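You operate a simulated robot arm through the tools that you are given. There is no shell and no other tool.

The job below is to be done with a simulated two-armed robot. You get a single attempt, and the scene is never put back.

JOB
Switch the rewinder on and wind 75 labels at speed 3.
Fine: set the batch switch to 75; press reset before start; leave the other controls as they are.

Only the result counts: the job must be done as asked and must still hold three seconds after the hand-in. Knocking over, shifting, dropping, spilling or breaking anything else fails it.

ROBOT AND FRAMES
Two 7-joint arms with fingered hands on one trunk that stands fixed in place. Base frame: the origin is at the foot of the trunk, x ahead of it, y to its left, z up. Readings come in mm, rad, newtons and seconds.
The left shoulder is at [50, 214, 869], the right one opposite. With the tool pointing down near the work surface each hand reaches from about 100 to 820 mm from the base axis, measured 20 degrees to its own side. Payload 3 kg a hand.
Tool frame (each hand has its own): the origin (TCP) lies between the finger pads and is the grasp point; the fingertips stand 26 mm ahead of it; z points along the fingers, y is the line along which they close. The gripper opens to 132 mm. The gripper's body begins 73 mm behind the TCP. The gripper is a hand of 3 fingers: y runs from the thumb to the fingers, the wrist lies at [0, 0, -229] in the tool frame.
Orientation is that of the tool frame in the base frame, as a unit quaternion [w, x, y, z]. With the fingers straight down and closing along the base's y, the tool's x points along the base's -x, its y along +y and its z along -z.

CONTROLS
- The arms move only by the tool arm_command. It takes "left_moves", "right_moves" or both (then of equal length, played together; a hand with none holds still); each is a list of rows, each a list of 6 numbers: the turn, a rotation vector about the tool's x, y, z in units of 8 degrees (1.0 is 8 degrees), then the shift along the tool's x, y, z in units of 40 mm (1.0 is 40 mm). In form: [[wx, wy, wz, tx, ty, tz], ...]. A call has 1 to 20 rows; each row shifts and turns the commanded pose from where the row before left it, along the tool's axes as they then stand. A call with a number of a shift or a turn outside -1 to 1 is refused whole. Rows are played at 5 a second. More than 50 mm and 0.15 rad between two rows, and nothing of the call is played. Where a pose cannot be reached the arm comes as near as it can. A force on the tool above 40 N (or 10 N above the force at the start of the call, whichever is more), or a blocked arm, ends the call early, and 0.2 s more pass. In this call time passes only in rows, and 0.2 s behind the last. The reply holds the time, the measured pose of the TCP, the force on the tool along the base axes, the opening and the grip force, in the units named above and with some noise, with the torque about the TCP (base axes, N m) and any sound that the robot's microphone picked up.
- Cameras (640 x 400 px; columns grow to the right, rows downward): "scene" is now at [41.6, -3.5, 1518.3]; the picture's right is [-0.03, -1.00, 0.00], its down [-0.47, 0.02, -0.88] and it looks along [0.88, -0.03, -0.47] (base axes); focal length 360 px, centre (320, 200). "left" rides on the left gripper at [-61, 3, -92] in its tool frame; the picture's right is [-0.05, -1.00, 0.00], its down [0.83, -0.04, -0.56] and it looks along [0.55, -0.03, 0.83] (tool axes); focal length 230 px, centre (320, 200). "right" rides on the right gripper at [61, 3, -92] in its tool frame; the picture's right is [-0.05, 1.00, 0.00], its down [-0.83, -0.04, -0.56] and it looks along [-0.55, -0.03, 0.83] (tool axes); focal length 230 px, centre (320, 200). There is no depth. A picture from a camera that has moved, and an enlarged one, comes with that camera's place and axes in the base frame and with its lens.
- get_image(camera): a new picture of that camera. No time passes.
- curl_fingers(finger1, finger2, thumb_bend, hand): sets how far each is bent, from 0 (flat) to 100 (curled in); at 30 the hand is open as for a grip, at 70 the pads meet at the TCP. One left out holds its place. A second passes; each finger stops where it meets its share of the squeeze, and holds until it gets a number again. It is the only way to open and close the hand. It gives what a move gives, with no picture; readings hold the bend of each and the force on the fingers (four entries, about 0 where the hand has none), thumb and palm.
- turn_head(pan, tilt): turns the head with the scene camera to pan (to the left, within 1.501 rad either way) and tilt (down, from -0.506 to 1.204), counted from straight ahead of the robot. It gives what a move gives.
- close_up(camera, box): a new picture of the part [left, top, right, bottom] of that camera's present view, enlarged. No time passes.
- hand_in(): hands the job in; it is judged then, once.

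Nothing tells you positions but the pictures and the camera data. Unless the task says otherwise, let go and move clear before handing in.

The tools are called after "Request:" as name(argument=value, ...) on one line, values as JSON. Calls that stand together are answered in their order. arm_command: Moves the arms, as the interface text tells. Its arguments: {"type":"object","properties":{"left_moves":{"type":"array","items":{"type":"array","items":{"type":"number"}}},"right_moves":{"type":"array","items":{"type":"array","items":{"type":"number"}}}},"required":[]} The other tools are called the same way: curl_fingers (finger1, finger2, thumb_bend, hand) moves the fingers one by one; turn_head (pan, tilt) turns the head that bears the scene camera; get_image (camera) takes a picture; close_up (camera, box) takes an enlarged picture of a part of a camera's view; hand_in () hands the job in.

At the start:

```text
time_s: 0.0
left_tool_pos: [425.1, 95.3, 1207.1]
left_tool_rot: [0.0, 0.095, 0.996, 0.001]
left_ft_force: [0.2, -0.4, 0.1]
left_wrist_torque: [0.02, -0.02, 0.01]
left_gripper_width: 132.0
left_finger_force: 0.0
left_shape: jaw
left_bend: [30.0, 30.0, 30.0]
left_finger forces: [0.0, 0.0, 0.0, 0.0, 0.1, 0.0]
right_tool_pos: [454.8, -279.7, 1194.8]
right_tool_rot: [0.0, 0.094, 0.996, 0.0]
right_ft_force: [0.6, -0.5, 0.0]
right_wrist_torque: [0.03, 0.0, 0.04]
right_gripper_width: 131.7
right_finger_force: 0.0
right_shape: jaw
right_bend: [30.0, 30.0, 30.0]
right_finger forces: [0.1, 0.0, 0.0, 0.2, 0.1, 0.1]
head pan, tilt: [-0.033, 0.49]
```

scene: 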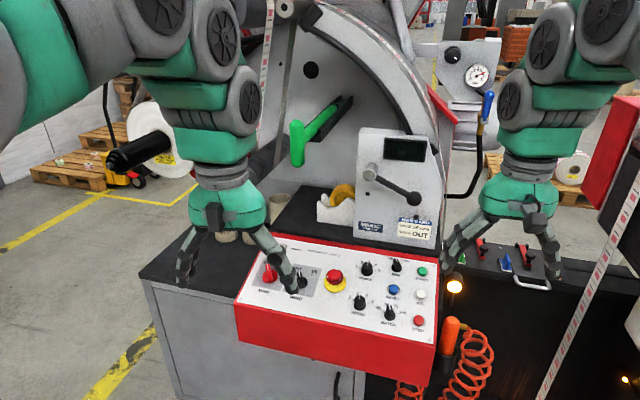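
right: 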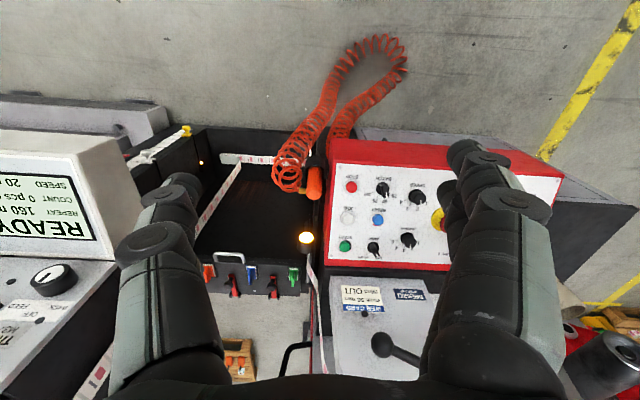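
left: 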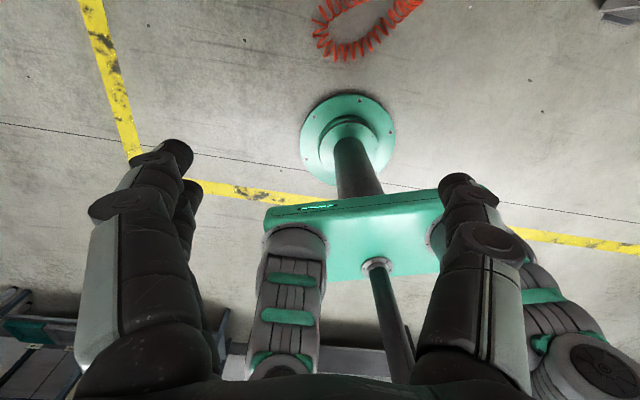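

I see a red-bordered control panel with knobs and buttons in front of the rewinder, and a display to its right. I'll look closer at the panel and labels first.

Request:
close_up(camera="scene", box=[230, 225, 450, 363])

Request:
close_up(camera="right", box=[320, 130, 480, 280])

Request:
close_up(camera="right", box=[0, 120, 160, 400])

Request:
close_up(camera="scene", box=[350, 120, 450, 245])

```text
2.90 times, centred on (340, 294) of scene
camera zoom: at [41.6, -3.5, 1518.3], right [-0.03, -1.0, 0.0], down [-0.47, 0.02, -0.88], along [0.88, -0.03, -0.47], focal length 1044 px, centre (262, -72)
```

zoom: 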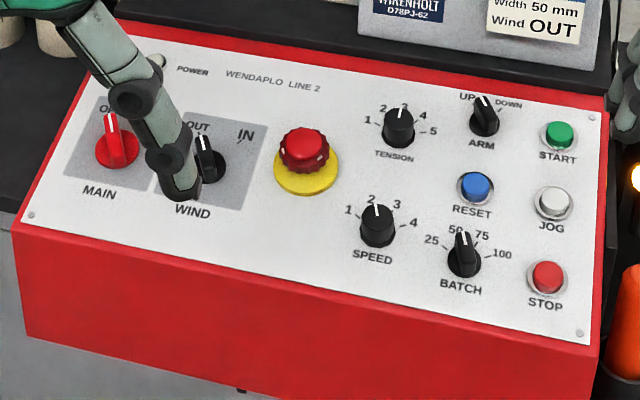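

```text
2.67 times, centred on (400, 205) of right
camera zoom: at [395.9, -264.7, 1287.9], right [0.24, 0.97, 0.0], down [0.81, -0.2, 0.56], along [0.54, -0.13, -0.83], focal length 614 px, centre (107, 187)
```

zoom: 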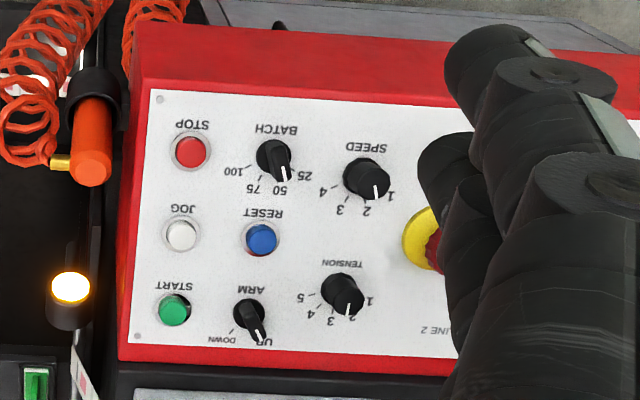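

```text
1.43 times, centred on (80, 260) of right
camera zoom: at [395.9, -264.7, 1287.9], right [0.24, 0.97, 0.0], down [0.81, -0.2, 0.56], along [0.54, -0.13, -0.83], focal length 329 px, centre (663, 114)
```

zoom: 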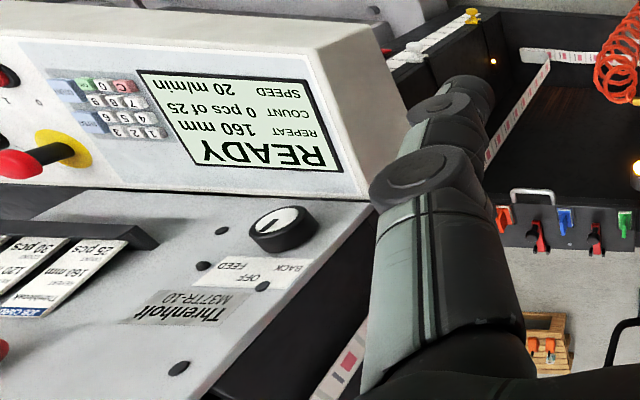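

```text
3.20 times, centred on (400, 182) of scene
camera zoom: at [41.6, -3.5, 1518.3], right [-0.03, -1.0, 0.0], down [-0.47, 0.02, -0.88], along [0.88, -0.03, -0.47], focal length 1153 px, centre (64, 256)
```

zoom: 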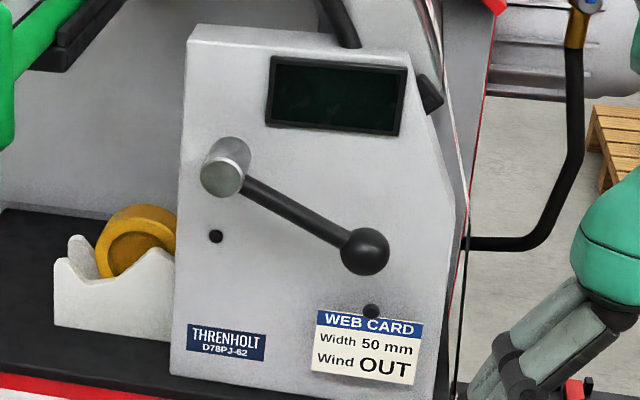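

The control panel is sloped, and I place it at around x 650–820, y −300 to +110, z 855–900. The left hand hides the MAIN and WIND switches, so I'll move it aside and look again.

Request:
arm_command(left_moves=[[0, 0, 0, 0, 1, 0], [0, 0, 0, 0, 1, 0], [0, 0, 0, 0, 1, 0], [0, 0, 0, 0, 1, 0], [0, 0, 0, 0, 1, 0]], right_moves=[[0, 0, 0, 0, 0.5, 0], [0, 0, 0, 0, 0.5, 0], [0, 0, 0, 0, 0.5, 0], [0, 0, 0, 0, 0.5, 0], [0, 0, 0, 0, 0.5, 0]])

```text
time_s: 1.2
left_tool_pos: [464.2, 292.8, 1204.6]
left_tool_rot: [0.0, 0.094, 0.996, 0.0]
left_ft_force: [0.0, 0.5, -0.6]
left_wrist_torque: [0.05, -0.01, -0.01]
left_gripper_width: 131.8
left_finger_force: 0.1
left_shape: jaw
left_bend: [30.0, 30.0, 30.0]
left_finger forces: [0.0, 0.0, 0.0, 0.0, 0.1, 0.0]
right_tool_pos: [472.9, -180.0, 1195.1]
right_tool_rot: [0.0, 0.094, 0.996, 0.0]
right_ft_force: [0.2, 0.3, 0.5]
right_wrist_torque: [-0.05, -0.02, -0.01]
right_gripper_width: 131.8
right_finger_force: 0.3
right_shape: jaw
right_bend: [30.0, 30.0, 30.0]
right_finger forces: [0.0, 0.0, 0.0, 0.0, 0.0, 0.1]
head pan, tilt: [-0.033, 0.49]
```

The hands have moved; now I'll look at the panel again from the scene camera and from the right wrist camera.

Request:
get_image(camera="scene")

Request:
get_image(camera="right")

Request:
close_up(camera="scene", box=[235, 235, 345, 304])

Request:
close_up(camera="scene", box=[335, 250, 445, 339])

```text
taken
```

scene: 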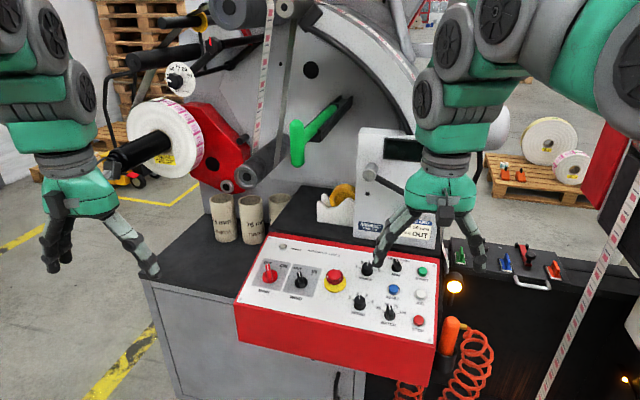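

```text
taken
camera right: at [414.8, -166.2, 1287.8], right [0.24, 0.97, 0.0], down [0.81, -0.2, 0.56], along [0.54, -0.13, -0.83], focal length 230 px, centre (320, 200)
```

right: 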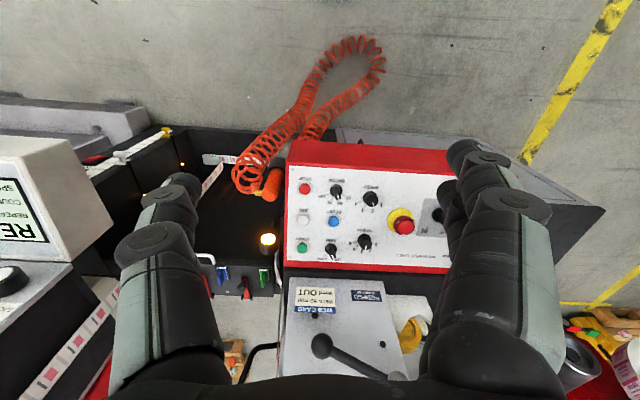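

```text
5.80 times, centred on (290, 270) of scene
camera zoom: at [41.6, -3.4, 1518.3], right [-0.03, -1.0, 0.0], down [-0.47, 0.02, -0.88], along [0.88, -0.03, -0.47], focal length 2088 px, centre (494, -203)
```

zoom: 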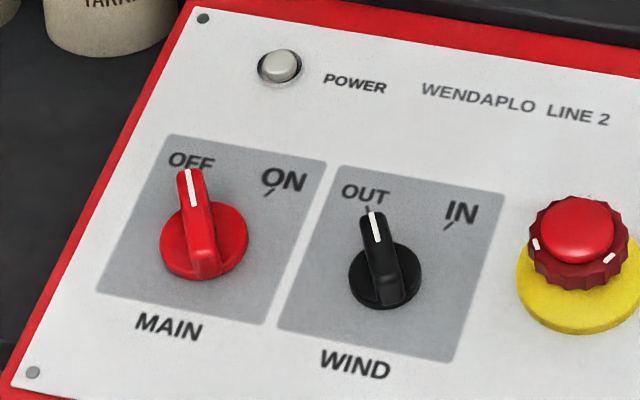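

```text
4.49 times, centred on (390, 294) of scene
camera zoom: at [41.6, -3.4, 1518.3], right [-0.03, -1.0, 0.0], down [-0.47, 0.02, -0.88], along [0.88, -0.03, -0.47], focal length 1619 px, centre (5, -225)
```

zoom: 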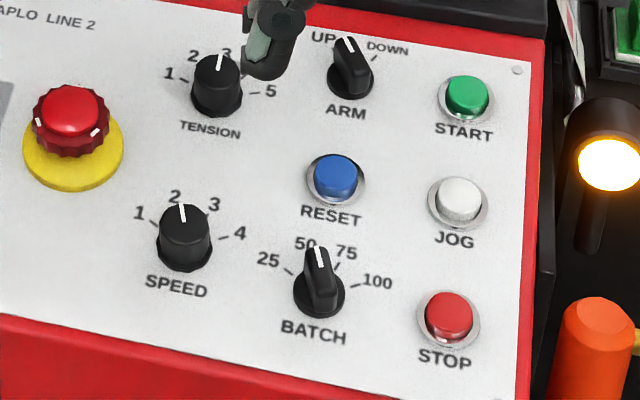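

MAIN points at OFF, WIND at OUT (matching the card), SPEED at 2 and BATCH at 50. I'll zoom in on the wrist view to triangulate the controls accurately.

Request:
close_up(camera="right", box=[280, 135, 460, 275])

Request:
turn_head(pan=-0.1, tilt=0.75)

```text
2.86 times, centred on (370, 205) of right
camera zoom: at [414.8, -166.2, 1287.8], right [0.24, 0.97, 0.0], down [0.81, -0.2, 0.56], along [0.54, -0.13, -0.83], focal length 657 px, centre (177, 186)
```

zoom: 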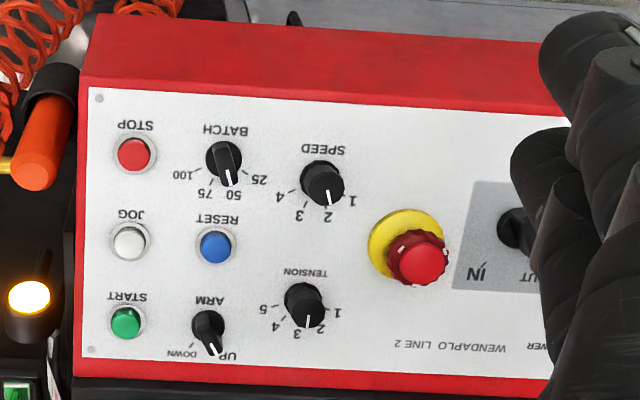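

```text
time_s: 2.0
left_tool_pos: [462.3, 291.9, 1205.1]
left_tool_rot: [0.001, 0.093, 0.996, 0.0]
left_ft_force: [-0.5, -1.4, -0.4]
left_wrist_torque: [-0.01, -0.02, 0.0]
left_gripper_width: 132.0
left_finger_force: 0.0
left_shape: jaw
left_bend: [30.0, 30.0, 30.0]
left_finger forces: [0.0, 0.0, 0.0, 0.1, 0.0, 0.0]
right_tool_pos: [474.2, -181.3, 1195.4]
right_tool_rot: [0.0, 0.094, 0.996, 0.0]
right_ft_force: [0.3, 1.3, 0.8]
right_wrist_torque: [0.0, -0.02, 0.0]
right_gripper_width: 131.7
right_finger_force: 0.0
right_shape: jaw
right_bend: [30.0, 30.0, 30.0]
right_finger forces: [0.1, 0.1, 0.0, 0.0, 0.0, 0.0]
head pan, tilt: [-0.099, 0.75]
```

The head has turned toward the panel; I'll take the new view and check where the camera now sits.

Request:
get_image(camera="scene")

Request:
close_up(camera="scene", box=[220, 130, 440, 268])

```text
taken
```

scene: 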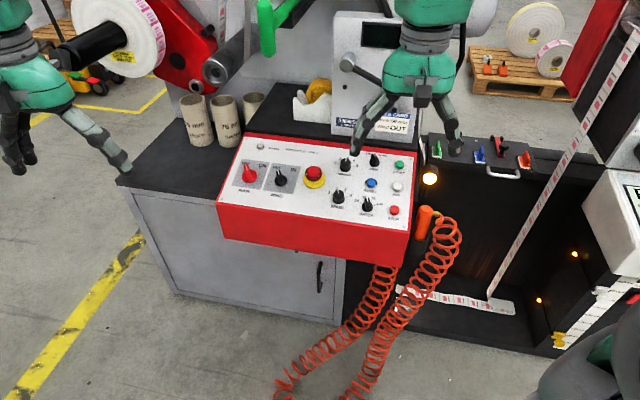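

```text
2.90 times, centred on (330, 199) of scene
camera zoom: at [33.0, -8.7, 1495.7], right [-0.1, -1.0, 0.0], down [-0.68, 0.07, -0.73], along [0.73, -0.07, -0.68], focal length 1044 px, centre (291, 203)
```

zoom: 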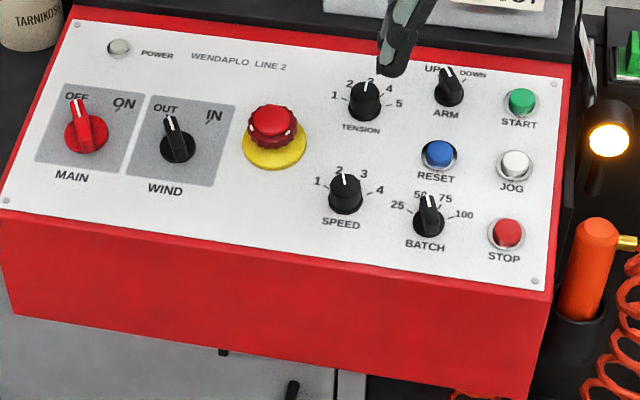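

I have a first panel fit: about 476 × 210 mm between the screws, sloped about 17° and yawed about −18°. Now I'll take finer views of the three knobs I need to turn, to measure their tick angles.

Request:
close_up(camera="scene", box=[225, 150, 275, 200])

Request:
close_up(camera="scene", box=[325, 175, 385, 220])

Request:
close_up(camera="scene", box=[355, 170, 415, 220])

```text
8.00 times, centred on (250, 175) of scene
camera zoom: at [33.0, -8.7, 1495.7], right [-0.1, -1.0, 0.0], down [-0.68, 0.07, -0.73], along [0.73, -0.07, -0.68], focal length 2882 px, centre (880, 400)
```

zoom: 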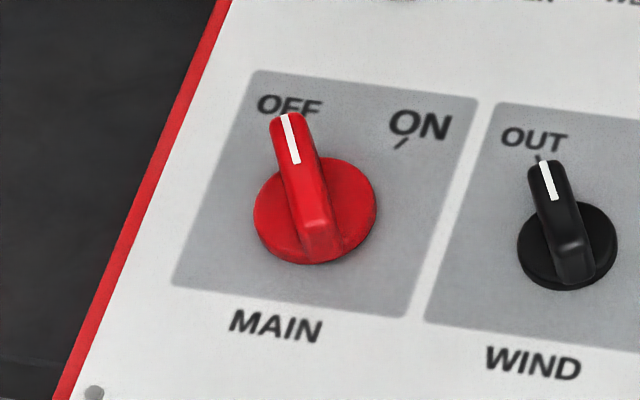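

```text
8.89 times, centred on (355, 198) of scene
camera zoom: at [33.0, -8.7, 1495.7], right [-0.1, -1.0, 0.0], down [-0.68, 0.07, -0.73], along [0.73, -0.07, -0.68], focal length 3202 px, centre (9, 222)
```

zoom: 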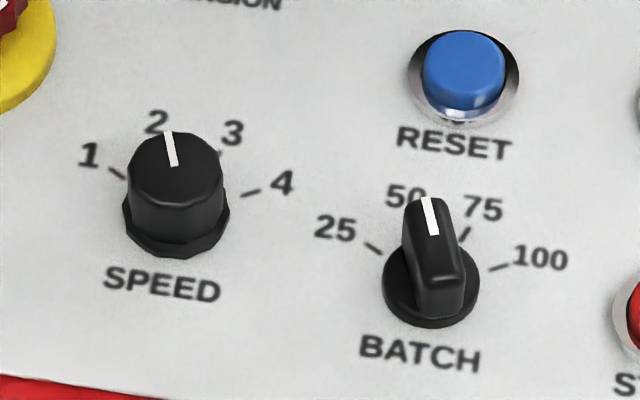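

```text
8.00 times, centred on (385, 195) of scene
camera zoom: at [33.0, -8.7, 1495.7], right [-0.1, -1.0, 0.0], down [-0.68, 0.07, -0.73], along [0.73, -0.07, -0.68], focal length 2882 px, centre (-200, 240)
```

zoom: 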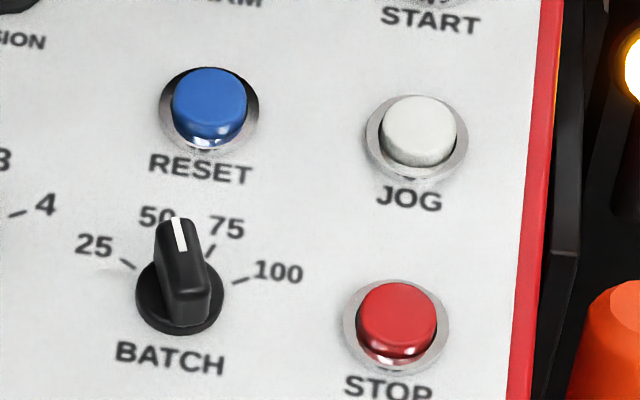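

All three knobs resolve well: BATCH and SPEED have 40° steps (ticks at ±20° and ±60°), and MAIN turns about 60° from OFF to ON. Next I'll narrow the fingers and see what the hands look like.

Request:
curl_fingers(hand="right", finger1=55, finger2=55, thumb_bend=55)

Request:
curl_fingers(hand="left", finger1=55, finger2=55, thumb_bend=55)

Request:
get_image(camera="right")

Request:
get_image(camera="left")

Request:
get_image(camera="scene")

```text
time_s: 3.0
left_tool_pos: [463.0, 292.8, 1204.9]
left_tool_rot: [0.0, 0.094, 0.996, 0.001]
left_ft_force: [-0.3, -0.8, 0.4]
left_wrist_torque: [0.02, 0.04, -0.02]
left_gripper_width: 131.9
left_finger_force: 0.1
left_shape: jaw
left_bend: [30.0, 30.0, 30.0]
left_finger forces: [0.0, 0.0, 0.1, 0.0, 0.1, 0.1]
right_tool_pos: [473.8, -180.5, 1194.6]
right_tool_rot: [0.0, 0.094, 0.996, 0.0]
right_ft_force: [-0.1, -0.3, 0.2]
right_wrist_torque: [-0.02, -0.02, 0.01]
right_gripper_width: 52.0
right_finger_force: 0.0
right_shape: fingers
right_bend: [55.0, 55.0, 55.0]
right_finger forces: [0.0, 0.0, 0.1, 0.0, 0.1, 0.0]
head pan, tilt: [-0.099, 0.75]
```

```text
time_s: 4.0
left_tool_pos: [463.1, 292.7, 1205.5]
left_tool_rot: [0.0, 0.094, 0.996, 0.001]
left_ft_force: [-0.6, -0.3, 0.2]
left_wrist_torque: [0.01, -0.01, -0.02]
left_gripper_width: 51.8
left_finger_force: 0.0
left_shape: fingers
left_bend: [55.0, 55.0, 55.0]
left_finger forces: [0.0, 0.0, 0.0, 0.0, 0.0, 0.0]
right_tool_pos: [472.9, -180.7, 1194.9]
right_tool_rot: [0.0, 0.094, 0.996, 0.0]
right_ft_force: [0.1, -0.5, 0.3]
right_wrist_torque: [0.01, -0.01, 0.02]
right_gripper_width: 51.7
right_finger_force: 0.0
right_shape: fingers
right_bend: [55.0, 55.0, 55.0]
right_finger forces: [0.1, 0.0, 0.0, 0.1, 0.1, 0.0]
head pan, tilt: [-0.099, 0.75]
```

```text
taken
camera right: at [414.6, -166.5, 1287.8], right [0.24, 0.97, 0.0], down [0.81, -0.2, 0.56], along [0.54, -0.13, -0.83], focal length 230 px, centre (320, 200)
```

right: 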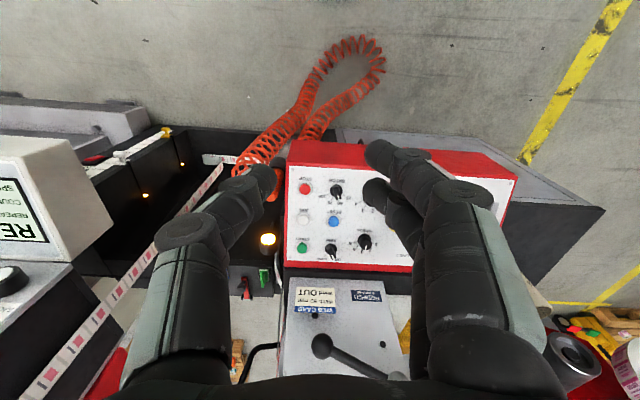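

```text
taken
camera left: at [524.0, 282.1, 1298.2], right [-0.14, -0.99, 0.0], down [-0.82, 0.11, 0.56], along [-0.55, 0.08, -0.83], focal length 230 px, centre (320, 200)
```

left: 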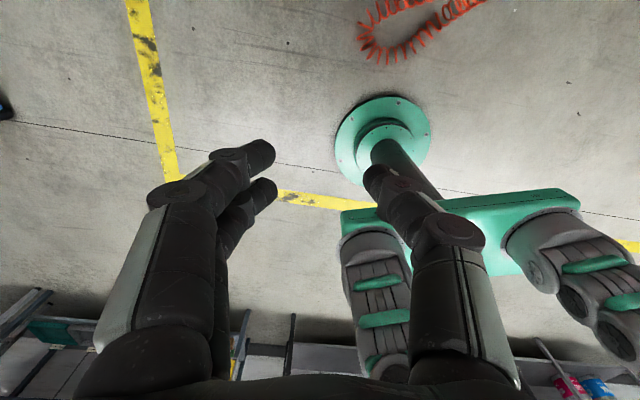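

```text
taken
```

scene: 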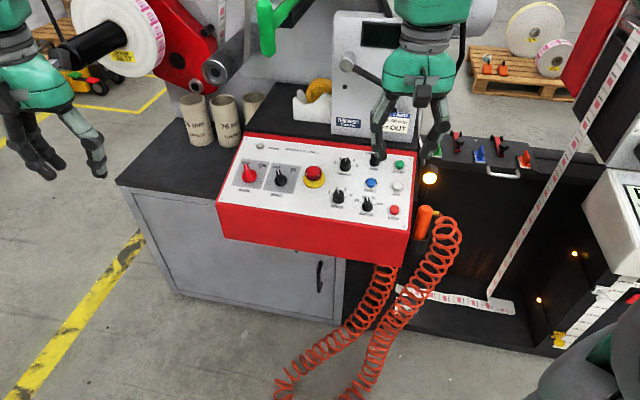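

The hand has a centred thumb opposite two fingers, and its opening is now 52 mm. BATCH should be near [679, −196, 860], so I'll tilt the right hand square to the panel, line it up with the BATCH lever, and hover about 100 mm above it.

Request:
arm_command(right_moves=[[0.15, -0.684, -0.54, 0, 0, 0], [0.15, -0.684, -0.54, 0, 0, 0], [0.15, -0.684, -0.54, 0, 0, 0], [0, 0, 0, -0.329, 0.034, 0.87], [0, 0, 0, -0.329, 0.034, 0.87], [0, 0, 0, -0.329, 0.034, 0.87], [0, 0, 0, -0.329, 0.034, 0.87], [0, 0, 0, -0.329, 0.034, 0.87], [0, 0, 0, -0.329, 0.034, 0.87], [0, 0, 0, -0.329, 0.034, 0.87], [0, 0, 0, -0.329, 0.034, 0.87]])

Request:
get_image(camera="right")

Request:
get_image(camera="scene")

```text
time_s: 6.4
left_tool_pos: [461.9, 293.1, 1206.5]
left_tool_rot: [0.0, 0.094, 0.996, 0.001]
left_ft_force: [-0.3, -0.4, -0.8]
left_wrist_torque: [-0.01, 0.01, 0.02]
left_gripper_width: 51.6
left_finger_force: 0.1
left_shape: fingers
left_bend: [55.0, 55.0, 55.0]
left_finger forces: [0.0, 0.1, 0.0, 0.0, 0.0, 0.0]
right_tool_pos: [652.0, -187.3, 955.6]
right_tool_rot: [0.139, -0.02, 0.989, -0.044]
right_ft_force: [0.4, -0.7, 0.2]
right_wrist_torque: [-0.01, 0.0, 0.0]
right_gripper_width: 51.6
right_finger_force: 0.0
right_shape: fingers
right_bend: [55.0, 55.0, 55.0]
right_finger forces: [0.0, 0.0, 0.0, 0.0, 0.1, 0.0]
head pan, tilt: [-0.099, 0.75]
```

```text
taken
camera right: at [568.8, -180.2, 1027.4], right [0.02, 1.0, -0.08], down [0.65, 0.05, 0.76], along [0.76, -0.07, -0.64], focal length 230 px, centre (320, 200)
```

right: 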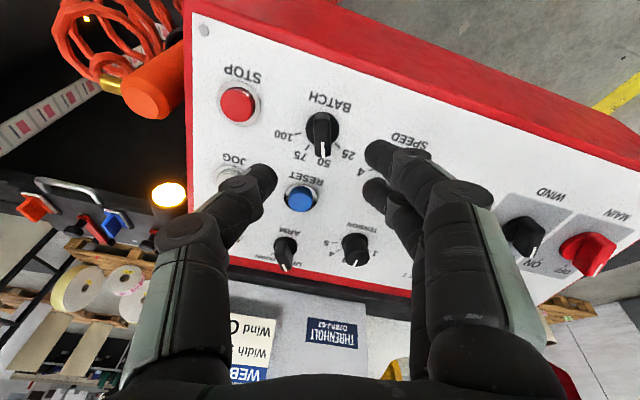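

```text
taken
```

scene: 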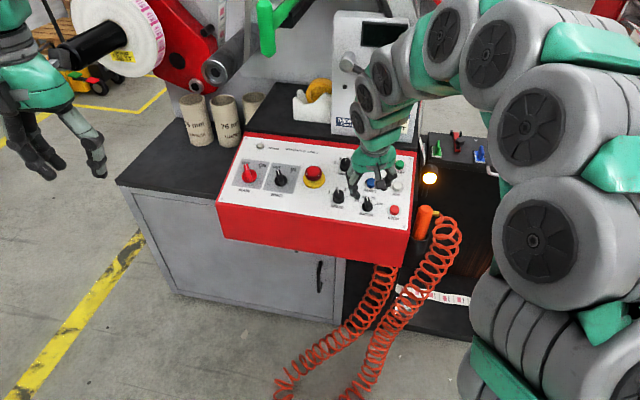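

The hover worked and the BATCH lever lines up with the hand's axis. I'll zoom in to refine its position.

Request:
close_up(camera="right", box=[200, 60, 440, 210])

Request:
close_up(camera="right", box=[280, 90, 360, 170])

```text
2.67 times, centred on (320, 135) of right
camera zoom: at [568.8, -180.2, 1027.4], right [0.02, 1.0, -0.08], down [0.65, 0.05, 0.76], along [0.76, -0.07, -0.64], focal length 614 px, centre (320, 373)
```

zoom: 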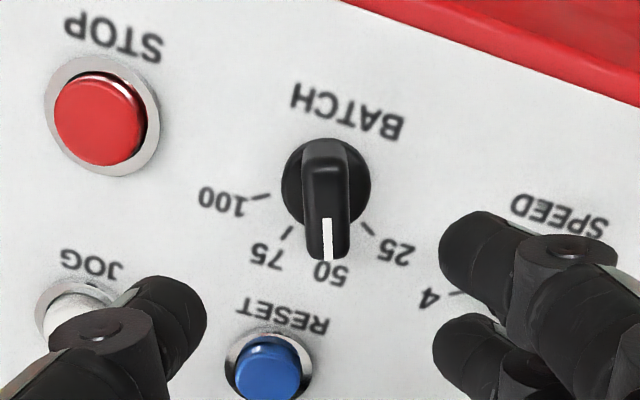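

```text
5.00 times, centred on (320, 130) of right
camera zoom: at [568.8, -180.2, 1027.4], right [0.02, 1.0, -0.08], down [0.65, 0.05, 0.76], along [0.76, -0.07, -0.64], focal length 1150 px, centre (320, 550)
```

zoom: 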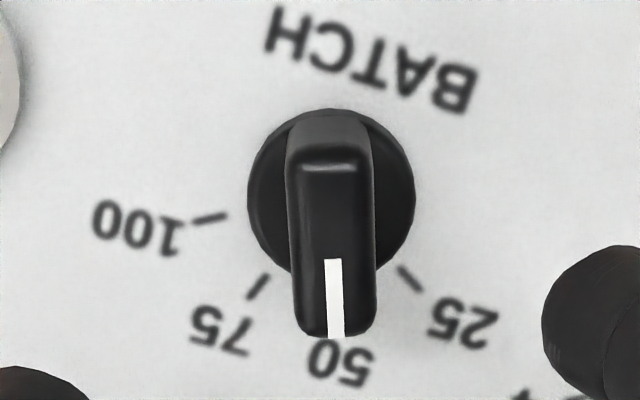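

The BATCH axis is roughly 4 mm in tool x and 1.5 mm in tool y off the hand's axis. I'll correct that and come down 50 mm, then use the change in view to pin down the depth.

Request:
arm_command(right_moves=[[0, 0, 0, 0.05, 0.019, 0.4], [0, 0, 0, 0.05, 0.019, 0.4], [0, 0, 0, 0, 0, 0.45]])

Request:
close_up(camera="right", box=[220, 60, 420, 210])

Request:
close_up(camera="scene", box=[325, 150, 415, 220])

```text
time_s: 7.2
left_tool_pos: [462.3, 291.9, 1205.0]
left_tool_rot: [0.0, 0.095, 0.995, 0.0]
left_ft_force: [0.2, 0.4, 0.0]
left_wrist_torque: [-0.01, -0.04, 0.02]
left_gripper_width: 51.8
left_finger_force: 0.3
left_shape: fingers
left_bend: [55.0, 55.0, 55.0]
left_finger forces: [0.0, 0.0, 0.0, 0.0, 0.0, 0.0]
right_tool_pos: [661.8, -190.3, 908.2]
right_tool_rot: [0.14, -0.02, 0.989, -0.045]
right_ft_force: [-0.6, -0.5, 0.1]
right_wrist_torque: [0.0, 0.01, 0.01]
right_gripper_width: 51.8
right_finger_force: 0.0
right_shape: fingers
right_bend: [55.0, 55.0, 55.0]
right_finger forces: [0.1, 0.0, 0.0, 0.0, 0.1, 0.0]
head pan, tilt: [-0.099, 0.75]
```

```text
2.67 times, centred on (320, 135) of right
camera zoom: at [578.2, -182.9, 979.3], right [0.02, 1.0, -0.08], down [0.65, 0.05, 0.76], along [0.76, -0.07, -0.64], focal length 614 px, centre (320, 373)
```

zoom: 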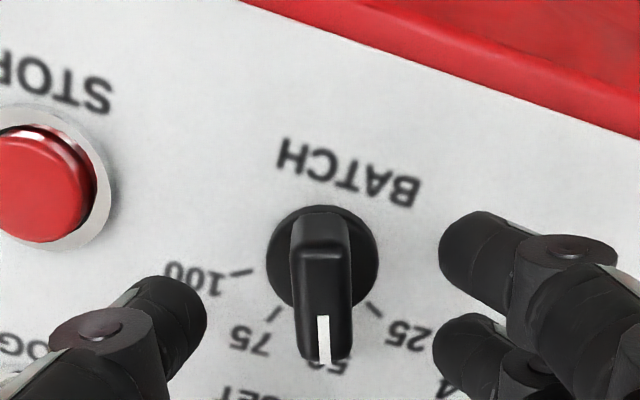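

```text
5.71 times, centred on (370, 185) of scene
camera zoom: at [33.0, -8.7, 1495.6], right [-0.1, -1.0, 0.0], down [-0.68, 0.07, -0.73], along [0.73, -0.07, -0.68], focal length 2059 px, centre (34, 286)
```

zoom: 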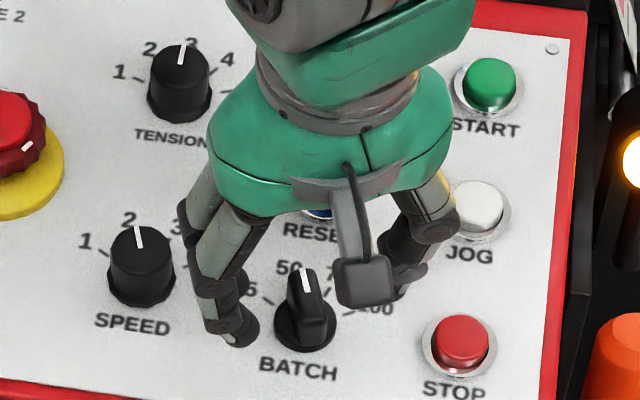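

The base of the BATCH knob is about 53 mm ahead of the TCP and the top of its lever about 31 mm ahead, with the lateral alignment now within 1 mm. I'll come down another 20 mm and check before gripping.

Request:
arm_command(right_moves=[[0, 0, 0, 0, 0, 0.25], [0, 0, 0, 0, 0, 0.25]])

Request:
close_up(camera="right", box=[220, 60, 420, 210])

Request:
close_up(camera="scene", box=[325, 150, 415, 220])

```text
time_s: 7.8
left_tool_pos: [462.0, 292.0, 1205.8]
left_tool_rot: [0.0, 0.094, 0.996, 0.0]
left_ft_force: [0.4, 0.2, -0.5]
left_wrist_torque: [0.03, 0.02, 0.0]
left_gripper_width: 52.0
left_finger_force: 0.1
left_shape: fingers
left_bend: [55.0, 55.0, 55.0]
left_finger forces: [0.0, 0.0, 0.1, 0.0, 0.1, 0.0]
right_tool_pos: [667.0, -190.8, 888.1]
right_tool_rot: [0.138, -0.02, 0.989, -0.045]
right_ft_force: [-3.1, -0.2, 4.1]
right_wrist_torque: [0.1, 0.13, 0.08]
right_gripper_width: 51.7
right_finger_force: 2.8
right_shape: fingers
right_bend: [55.0, 55.0, 55.0]
right_finger forces: [3.9, 0.0, 0.0, 0.0, 0.8, 0.0]
head pan, tilt: [-0.099, 0.75]
```

```text
2.67 times, centred on (320, 135) of right
camera zoom: at [583.3, -183.9, 960.1], right [0.02, 1.0, -0.08], down [0.65, 0.05, 0.76], along [0.76, -0.07, -0.64], focal length 614 px, centre (320, 373)
```

zoom: 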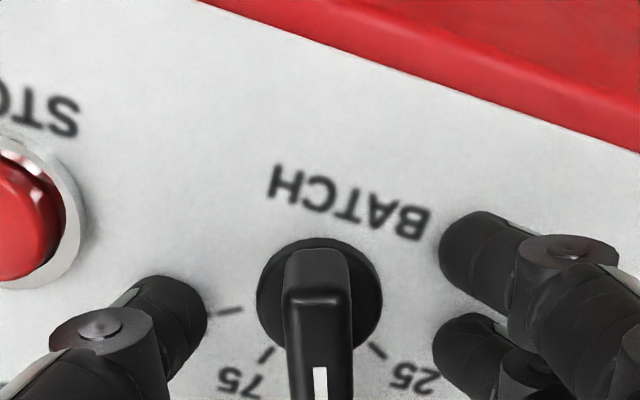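

```text
5.71 times, centred on (370, 185) of scene
camera zoom: at [32.9, -8.7, 1495.6], right [-0.1, -1.0, 0.0], down [-0.68, 0.07, -0.73], along [0.73, -0.07, -0.68], focal length 2059 px, centre (34, 286)
```

zoom: 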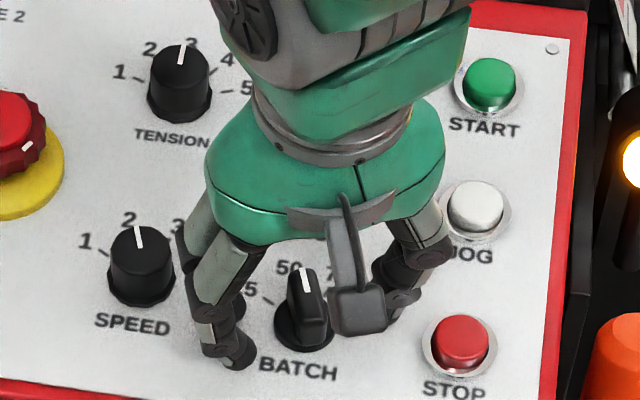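

The fingertips just touched the panel at about 4 N, which fixes the panel at about 30 mm ahead of the TCP. I'll back off 6 mm so the tips clear the knob's base disc, then close on the lever.

Request:
arm_command(right_moves=[[0, 0, 0, 0.04, -0.01, -0.15]])

Request:
curl_fingers(hand="right", finger1=63, finger2=63, thumb_bend=63)

Request:
close_up(camera="right", box=[220, 60, 420, 210])

```text
time_s: 8.2
left_tool_pos: [462.3, 292.2, 1204.7]
left_tool_rot: [-0.001, 0.093, 0.996, 0.001]
left_ft_force: [0.4, 1.3, 0.2]
left_wrist_torque: [0.01, 0.02, 0.01]
left_gripper_width: 52.0
left_finger_force: 0.1
left_shape: fingers
left_bend: [55.0, 55.0, 55.0]
left_finger forces: [0.0, 0.0, 0.1, 0.0, 0.0, 0.0]
right_tool_pos: [663.0, -191.4, 895.0]
right_tool_rot: [0.14, -0.02, 0.989, -0.044]
right_ft_force: [0.7, -0.2, 0.5]
right_wrist_torque: [-0.01, -0.05, -0.01]
right_gripper_width: 51.6
right_finger_force: 0.0
right_shape: fingers
right_bend: [55.0, 55.0, 55.0]
right_finger forces: [0.1, 0.0, 0.0, 0.0, 0.0, 0.1]
head pan, tilt: [-0.099, 0.75]
```

```text
time_s: 9.2
left_tool_pos: [463.1, 292.8, 1205.8]
left_tool_rot: [0.001, 0.094, 0.996, 0.0]
left_ft_force: [0.1, 0.6, -0.5]
left_wrist_torque: [-0.01, 0.02, 0.03]
left_gripper_width: 51.5
left_finger_force: 0.0
left_shape: fingers
left_bend: [55.0, 55.0, 55.0]
left_finger forces: [0.0, 0.0, 0.1, 0.0, 0.0, 0.0]
right_tool_pos: [662.7, -191.1, 894.3]
right_tool_rot: [0.139, -0.02, 0.989, -0.045]
right_ft_force: [0.2, 0.1, -1.1]
right_wrist_torque: [-0.01, 0.03, 0.04]
right_gripper_width: 26.1
right_finger_force: 0.0
right_shape: fingers
right_bend: [63.0, 63.0, 63.0]
right_finger forces: [0.0, 0.1, 0.0, 0.0, 0.0, 0.1]
head pan, tilt: [-0.099, 0.75]
```

```text
2.67 times, centred on (320, 135) of right
camera zoom: at [580.0, -184.1, 965.5], right [0.02, 1.0, -0.08], down [0.65, 0.05, 0.76], along [0.76, -0.07, -0.64], focal length 614 px, centre (320, 373)
```

zoom: 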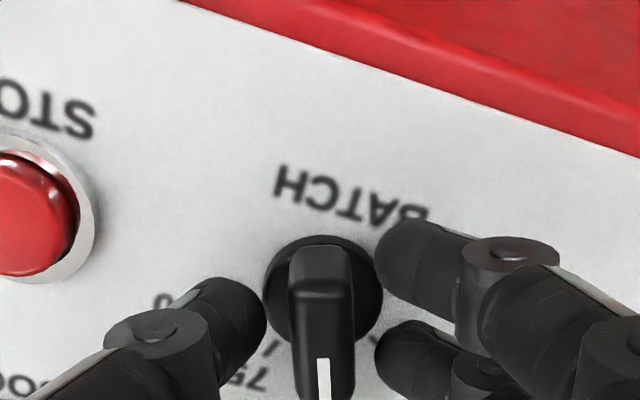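

The lever sits centred between the thumb and the fingers. I'll close on it.

Request:
curl_fingers(hand="right", finger1=70, finger2=70, thumb_bend=70)

Request:
close_up(camera="right", box=[220, 60, 420, 210])

```text
time_s: 10.2
left_tool_pos: [462.6, 292.6, 1205.5]
left_tool_rot: [0.0, 0.094, 0.996, 0.0]
left_ft_force: [1.5, 1.5, -0.2]
left_wrist_torque: [0.02, 0.02, 0.0]
left_gripper_width: 51.7
left_finger_force: 0.0
left_shape: fingers
left_bend: [55.0, 55.0, 55.0]
left_finger forces: [0.0, 0.0, 0.1, 0.1, 0.0, 0.1]
right_tool_pos: [664.3, -190.6, 893.2]
right_tool_rot: [0.139, -0.021, 0.989, -0.045]
right_ft_force: [0.3, 1.4, -1.8]
right_wrist_torque: [0.04, -0.01, 0.01]
right_gripper_width: 13.9
right_finger_force: 4.0
right_shape: fingers
right_bend: [67.0, 67.0, 68.0]
right_finger forces: [2.4, 2.5, 0.1, 0.1, 3.2, 0.0]
head pan, tilt: [-0.099, 0.75]
```

```text
2.67 times, centred on (320, 135) of right
camera zoom: at [580.0, -184.0, 965.4], right [0.02, 1.0, -0.08], down [0.65, 0.05, 0.76], along [0.76, -0.07, -0.64], focal length 614 px, centre (320, 373)
```

zoom: 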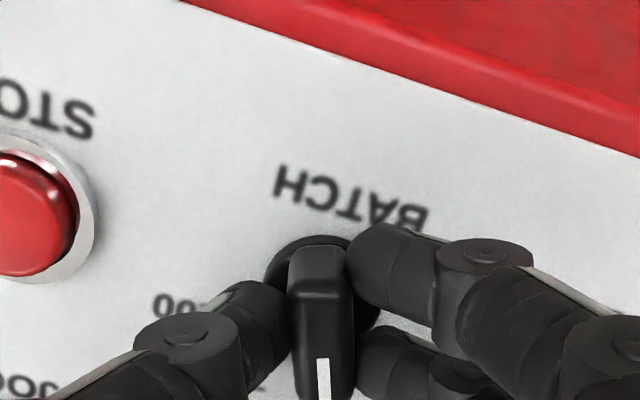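

The lever is held at 13.9 mm width with light force. I'll turn it 40° clockwise, from 50 to 75.

Request:
arm_command(right_moves=[[0, 0, 1, 0, 0, 0], [0, 0, 1, 0, 0, 0], [0, 0, 1, 0, 0, 0], [0, 0, 1, 0, 0, 0], [0, 0, 1, 0, 0, 0]])

Request:
close_up(camera="right", box=[220, 60, 420, 210])

Request:
close_up(camera="scene", box=[325, 150, 415, 220])

```text
time_s: 11.4
left_tool_pos: [462.8, 292.6, 1205.1]
left_tool_rot: [0.0, 0.094, 0.996, 0.0]
left_ft_force: [0.4, -0.4, 0.2]
left_wrist_torque: [0.0, -0.03, -0.02]
left_gripper_width: 51.9
left_finger_force: 0.1
left_shape: fingers
left_bend: [55.0, 55.0, 55.0]
left_finger forces: [0.0, 0.1, 0.0, 0.0, 0.1, 0.0]
right_tool_pos: [663.9, -191.5, 893.7]
right_tool_rot: [0.145, 0.32, 0.936, 0.006]
right_ft_force: [0.1, 7.9, -1.0]
right_wrist_torque: [0.19, -0.01, 0.09]
right_gripper_width: 14.1
right_finger_force: 4.7
right_shape: fingers
right_bend: [66.0, 66.0, 69.0]
right_finger forces: [3.8, 3.9, 0.0, 0.1, 1.8, 0.1]
head pan, tilt: [-0.099, 0.75]
```

```text
2.67 times, centred on (320, 135) of right
camera zoom: at [594.8, -144.6, 966.3], right [0.64, 0.76, 0.12], down [0.45, -0.49, 0.75], along [0.63, -0.42, -0.65], focal length 614 px, centre (320, 373)
```

zoom: 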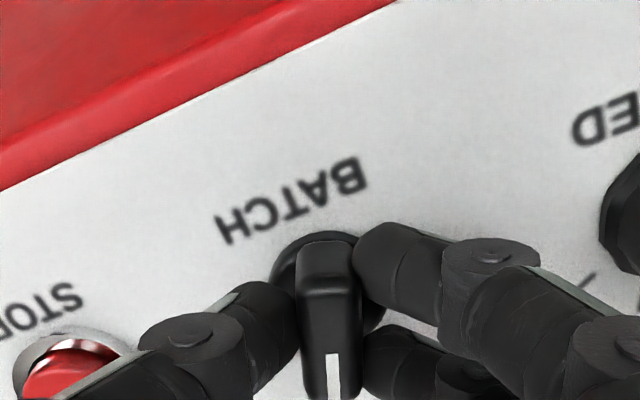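

```text
5.71 times, centred on (370, 185) of scene
camera zoom: at [33.0, -8.6, 1495.6], right [-0.1, -1.0, 0.0], down [-0.68, 0.07, -0.73], along [0.73, -0.07, -0.68], focal length 2059 px, centre (34, 286)
```

zoom: 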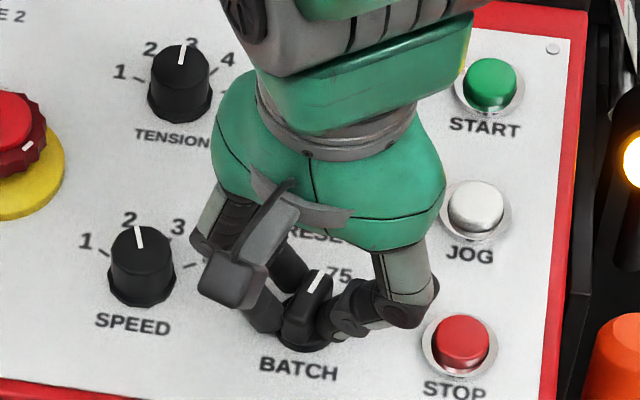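

BATCH now points at 75. I'll release the lever gently and lift away to check it.

Request:
curl_fingers(hand="right", finger1=59, finger2=59, thumb_bend=59)

Request:
arm_command(right_moves=[[0, 0, 0, 0, 0, -0.5], [0, 0, 0, 0, 0, -0.75], [0, 0, 0, 0, 0, -0.75]])

Request:
get_image(camera="right")

Request:
close_up(camera="scene", box=[325, 150, 415, 220])

```text
time_s: 12.4
left_tool_pos: [463.1, 292.1, 1204.8]
left_tool_rot: [0.0, 0.094, 0.996, 0.0]
left_ft_force: [0.3, -1.1, 0.1]
left_wrist_torque: [0.0, -0.02, -0.01]
left_gripper_width: 51.8
left_finger_force: 0.0
left_shape: fingers
left_bend: [55.0, 55.0, 55.0]
left_finger forces: [0.1, 0.1, 0.1, 0.0, 0.1, 0.1]
right_tool_pos: [664.4, -190.9, 894.4]
right_tool_rot: [0.145, 0.32, 0.936, 0.006]
right_ft_force: [0.7, 0.0, 1.0]
right_wrist_torque: [0.01, -0.03, -0.04]
right_gripper_width: 37.5
right_finger_force: 0.1
right_shape: fingers
right_bend: [59.0, 59.0, 59.0]
right_finger forces: [0.0, 0.0, 0.1, 0.1, 0.1, 0.0]
head pan, tilt: [-0.099, 0.75]
```

```text
time_s: 13.2
left_tool_pos: [462.4, 293.1, 1204.8]
left_tool_rot: [0.0, 0.094, 0.996, -0.001]
left_ft_force: [0.2, -0.3, -1.4]
left_wrist_torque: [0.01, -0.01, -0.02]
left_gripper_width: 52.0
left_finger_force: 0.0
left_shape: fingers
left_bend: [55.0, 55.0, 55.0]
left_finger forces: [0.0, 0.1, 0.0, 0.1, 0.1, 0.0]
right_tool_pos: [639.5, -184.9, 969.3]
right_tool_rot: [0.144, 0.32, 0.936, 0.005]
right_ft_force: [0.3, -0.2, 0.5]
right_wrist_torque: [0.01, 0.02, -0.02]
right_gripper_width: 37.7
right_finger_force: 0.1
right_shape: fingers
right_bend: [59.0, 59.0, 59.0]
right_finger forces: [0.0, 0.0, 0.1, 0.0, 0.1, 0.0]
head pan, tilt: [-0.099, 0.75]
```

```text
taken
camera right: at [570.9, -138.1, 1042.0], right [0.64, 0.76, 0.12], down [0.45, -0.49, 0.75], along [0.63, -0.42, -0.65], focal length 230 px, centre (320, 200)
```

right: 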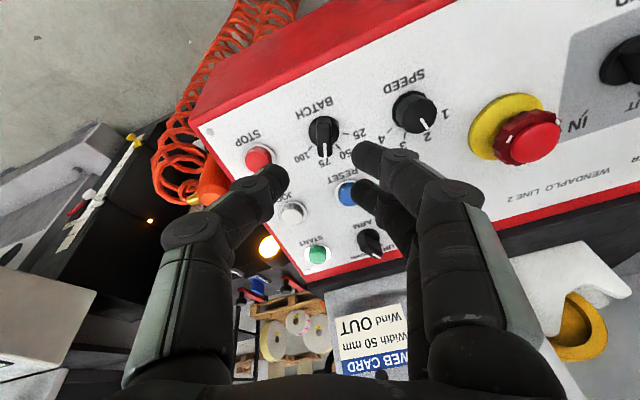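

```text
5.71 times, centred on (370, 185) of scene
camera zoom: at [32.9, -8.7, 1495.6], right [-0.1, -1.0, 0.0], down [-0.68, 0.07, -0.73], along [0.73, -0.07, -0.68], focal length 2059 px, centre (34, 286)
```

zoom: 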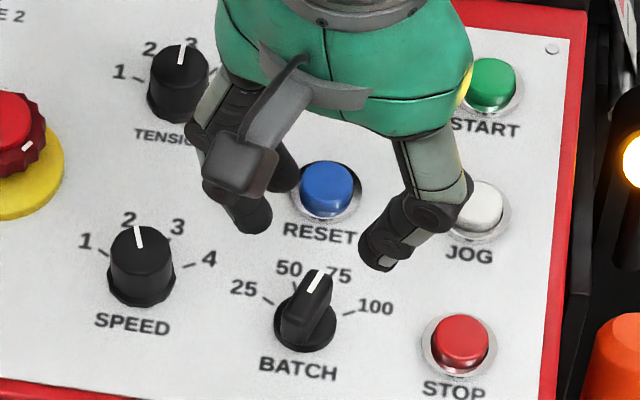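

Request:
close_up(camera="right", box=[270, 90, 370, 180])

Request:
close_up(camera="scene", box=[325, 175, 385, 220])

```text
4.44 times, centred on (320, 135) of right
camera zoom: at [570.9, -138.1, 1042.0], right [0.64, 0.76, 0.12], down [0.45, -0.49, 0.75], along [0.63, -0.42, -0.65], focal length 1022 px, centre (320, 489)
```

zoom: 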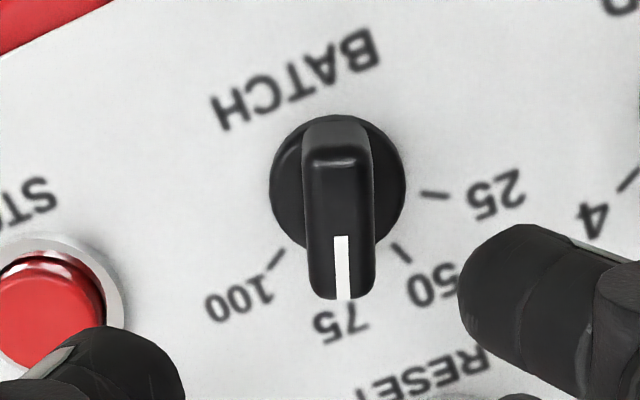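

```text
8.89 times, centred on (355, 198) of scene
camera zoom: at [32.9, -8.7, 1495.6], right [-0.1, -1.0, 0.0], down [-0.68, 0.07, -0.73], along [0.73, -0.07, -0.68], focal length 3202 px, centre (9, 222)
```

zoom: 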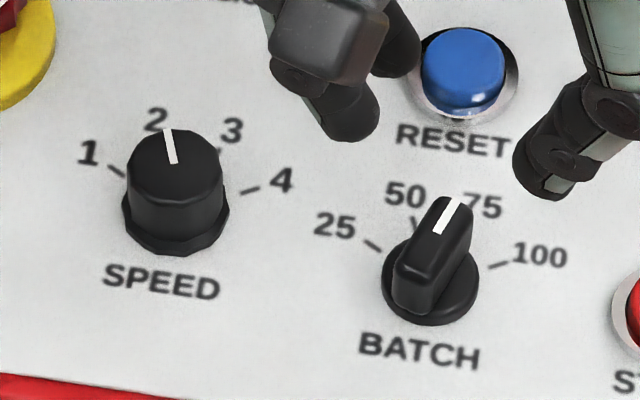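

BATCH is on 75. Next I'll turn the hand back 40° and move it over SPEED, then open the fingers to 52 mm.

Request:
arm_command(right_moves=[[0, 0, -1, 0, 0, 0], [0, 0, -1, 0, 0, 0], [0, 0, -1, 0, 0, 0], [0, 0, -1, 0, 0, 0], [0, 0, -1, 0, 0, 0], [0, 0, 0, -0.44, 0.845, 0], [0, 0, 0, -0.44, 0.845, 0]])

Request:
curl_fingers(hand="right", finger1=55, finger2=55, thumb_bend=55)

Request:
get_image(camera="right")

Request:
close_up(camera="right", box=[270, 90, 370, 180])

```text
time_s: 14.8
left_tool_pos: [461.9, 291.4, 1205.7]
left_tool_rot: [0.0, 0.093, 0.996, 0.0]
left_ft_force: [0.4, 0.9, 0.7]
left_wrist_torque: [0.02, 0.01, -0.01]
left_gripper_width: 51.9
left_finger_force: 0.0
left_shape: fingers
left_bend: [55.0, 55.0, 55.0]
left_finger forces: [0.0, 0.0, 0.0, 0.1, 0.1, 0.0]
right_tool_pos: [674.8, -115.4, 974.2]
right_tool_rot: [0.139, -0.02, 0.989, -0.044]
right_ft_force: [-0.1, -0.4, 0.1]
right_wrist_torque: [-0.02, 0.0, -0.02]
right_gripper_width: 37.5
right_finger_force: 0.1
right_shape: fingers
right_bend: [59.0, 59.0, 59.0]
right_finger forces: [0.0, 0.0, 0.1, 0.1, 0.1, 0.0]
head pan, tilt: [-0.099, 0.75]
```

```text
time_s: 15.8
left_tool_pos: [462.3, 292.9, 1204.7]
left_tool_rot: [0.0, 0.094, 0.996, 0.0]
left_ft_force: [0.2, -0.1, -0.3]
left_wrist_torque: [0.03, 0.02, 0.0]
left_gripper_width: 51.7
left_finger_force: 0.1
left_shape: fingers
left_bend: [55.0, 55.0, 55.0]
left_finger forces: [0.0, 0.0, 0.0, 0.0, 0.0, 0.0]
right_tool_pos: [673.7, -115.4, 974.5]
right_tool_rot: [0.138, -0.019, 0.989, -0.045]
right_ft_force: [-0.4, 0.2, 0.0]
right_wrist_torque: [0.0, 0.01, 0.03]
right_gripper_width: 50.2
right_finger_force: 0.1
right_shape: fingers
right_bend: [55.0, 55.0, 55.0]
right_finger forces: [0.1, 0.0, 0.0, 0.0, 0.0, 0.1]
head pan, tilt: [-0.099, 0.75]
```

```text
taken
camera right: at [590.5, -108.6, 1045.2], right [0.02, 1.0, -0.08], down [0.65, 0.05, 0.76], along [0.76, -0.07, -0.64], focal length 230 px, centre (320, 200)
```

right: 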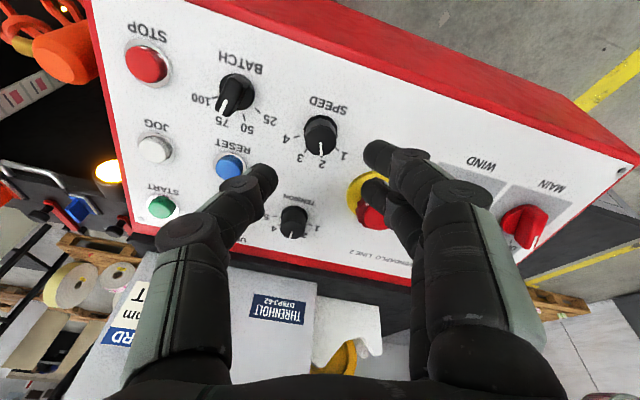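

```text
4.44 times, centred on (320, 135) of right
camera zoom: at [590.5, -108.6, 1045.2], right [0.02, 1.0, -0.08], down [0.65, 0.05, 0.76], along [0.76, -0.07, -0.64], focal length 1022 px, centre (320, 489)
```

zoom: 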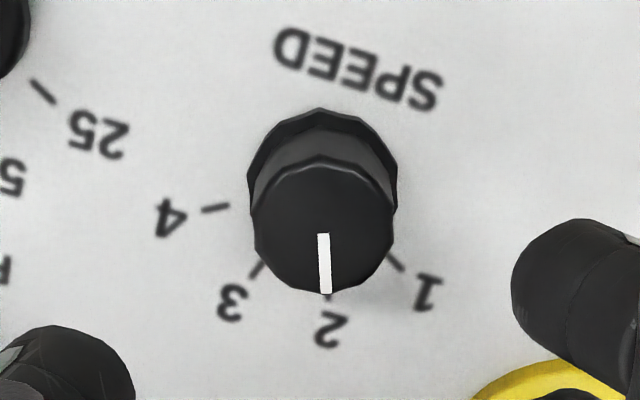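

The hand is centred over SPEED to within about 1 mm. I'll come down 60 mm, check, then the last 20 mm.

Request:
arm_command(right_moves=[[0, 0, 0, 0, 0, 0.5], [0, 0, 0, 0, 0, 0.5], [0, 0, 0, 0, 0, 0.5]])

Request:
close_up(camera="right", box=[220, 60, 420, 210])

Request:
close_up(camera="scene", box=[295, 150, 385, 220])

```text
time_s: 16.6
left_tool_pos: [462.7, 292.3, 1204.7]
left_tool_rot: [0.0, 0.095, 0.995, 0.001]
left_ft_force: [-0.5, 0.6, 0.1]
left_wrist_torque: [-0.01, 0.02, -0.04]
left_gripper_width: 51.7
left_finger_force: 0.1
left_shape: fingers
left_bend: [55.0, 55.0, 55.0]
left_finger forces: [0.0, 0.0, 0.0, 0.0, 0.0, 0.0]
right_tool_pos: [690.2, -120.9, 915.2]
right_tool_rot: [0.138, -0.021, 0.989, -0.044]
right_ft_force: [0.2, 0.5, 0.1]
right_wrist_torque: [0.01, 0.03, 0.01]
right_gripper_width: 50.6
right_finger_force: 0.0
right_shape: fingers
right_bend: [55.0, 55.0, 55.0]
right_finger forces: [0.0, 0.1, 0.0, 0.0, 0.0, 0.1]
head pan, tilt: [-0.099, 0.75]
```

```text
2.67 times, centred on (320, 135) of right
camera zoom: at [606.8, -113.7, 987.2], right [0.02, 1.0, -0.08], down [0.65, 0.05, 0.76], along [0.76, -0.07, -0.64], focal length 614 px, centre (320, 373)
```

zoom: 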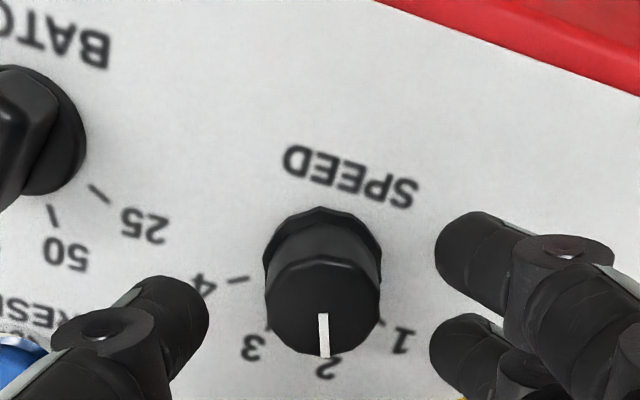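

```text
5.71 times, centred on (340, 185) of scene
camera zoom: at [33.0, -8.7, 1495.6], right [-0.1, -1.0, 0.0], down [-0.68, 0.07, -0.73], along [0.73, -0.07, -0.68], focal length 2059 px, centre (206, 286)
```

zoom: 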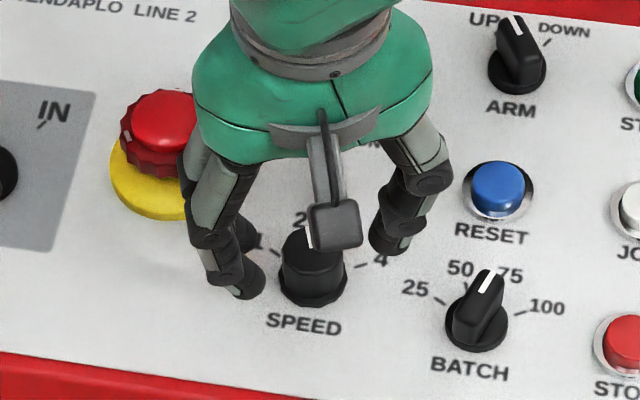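

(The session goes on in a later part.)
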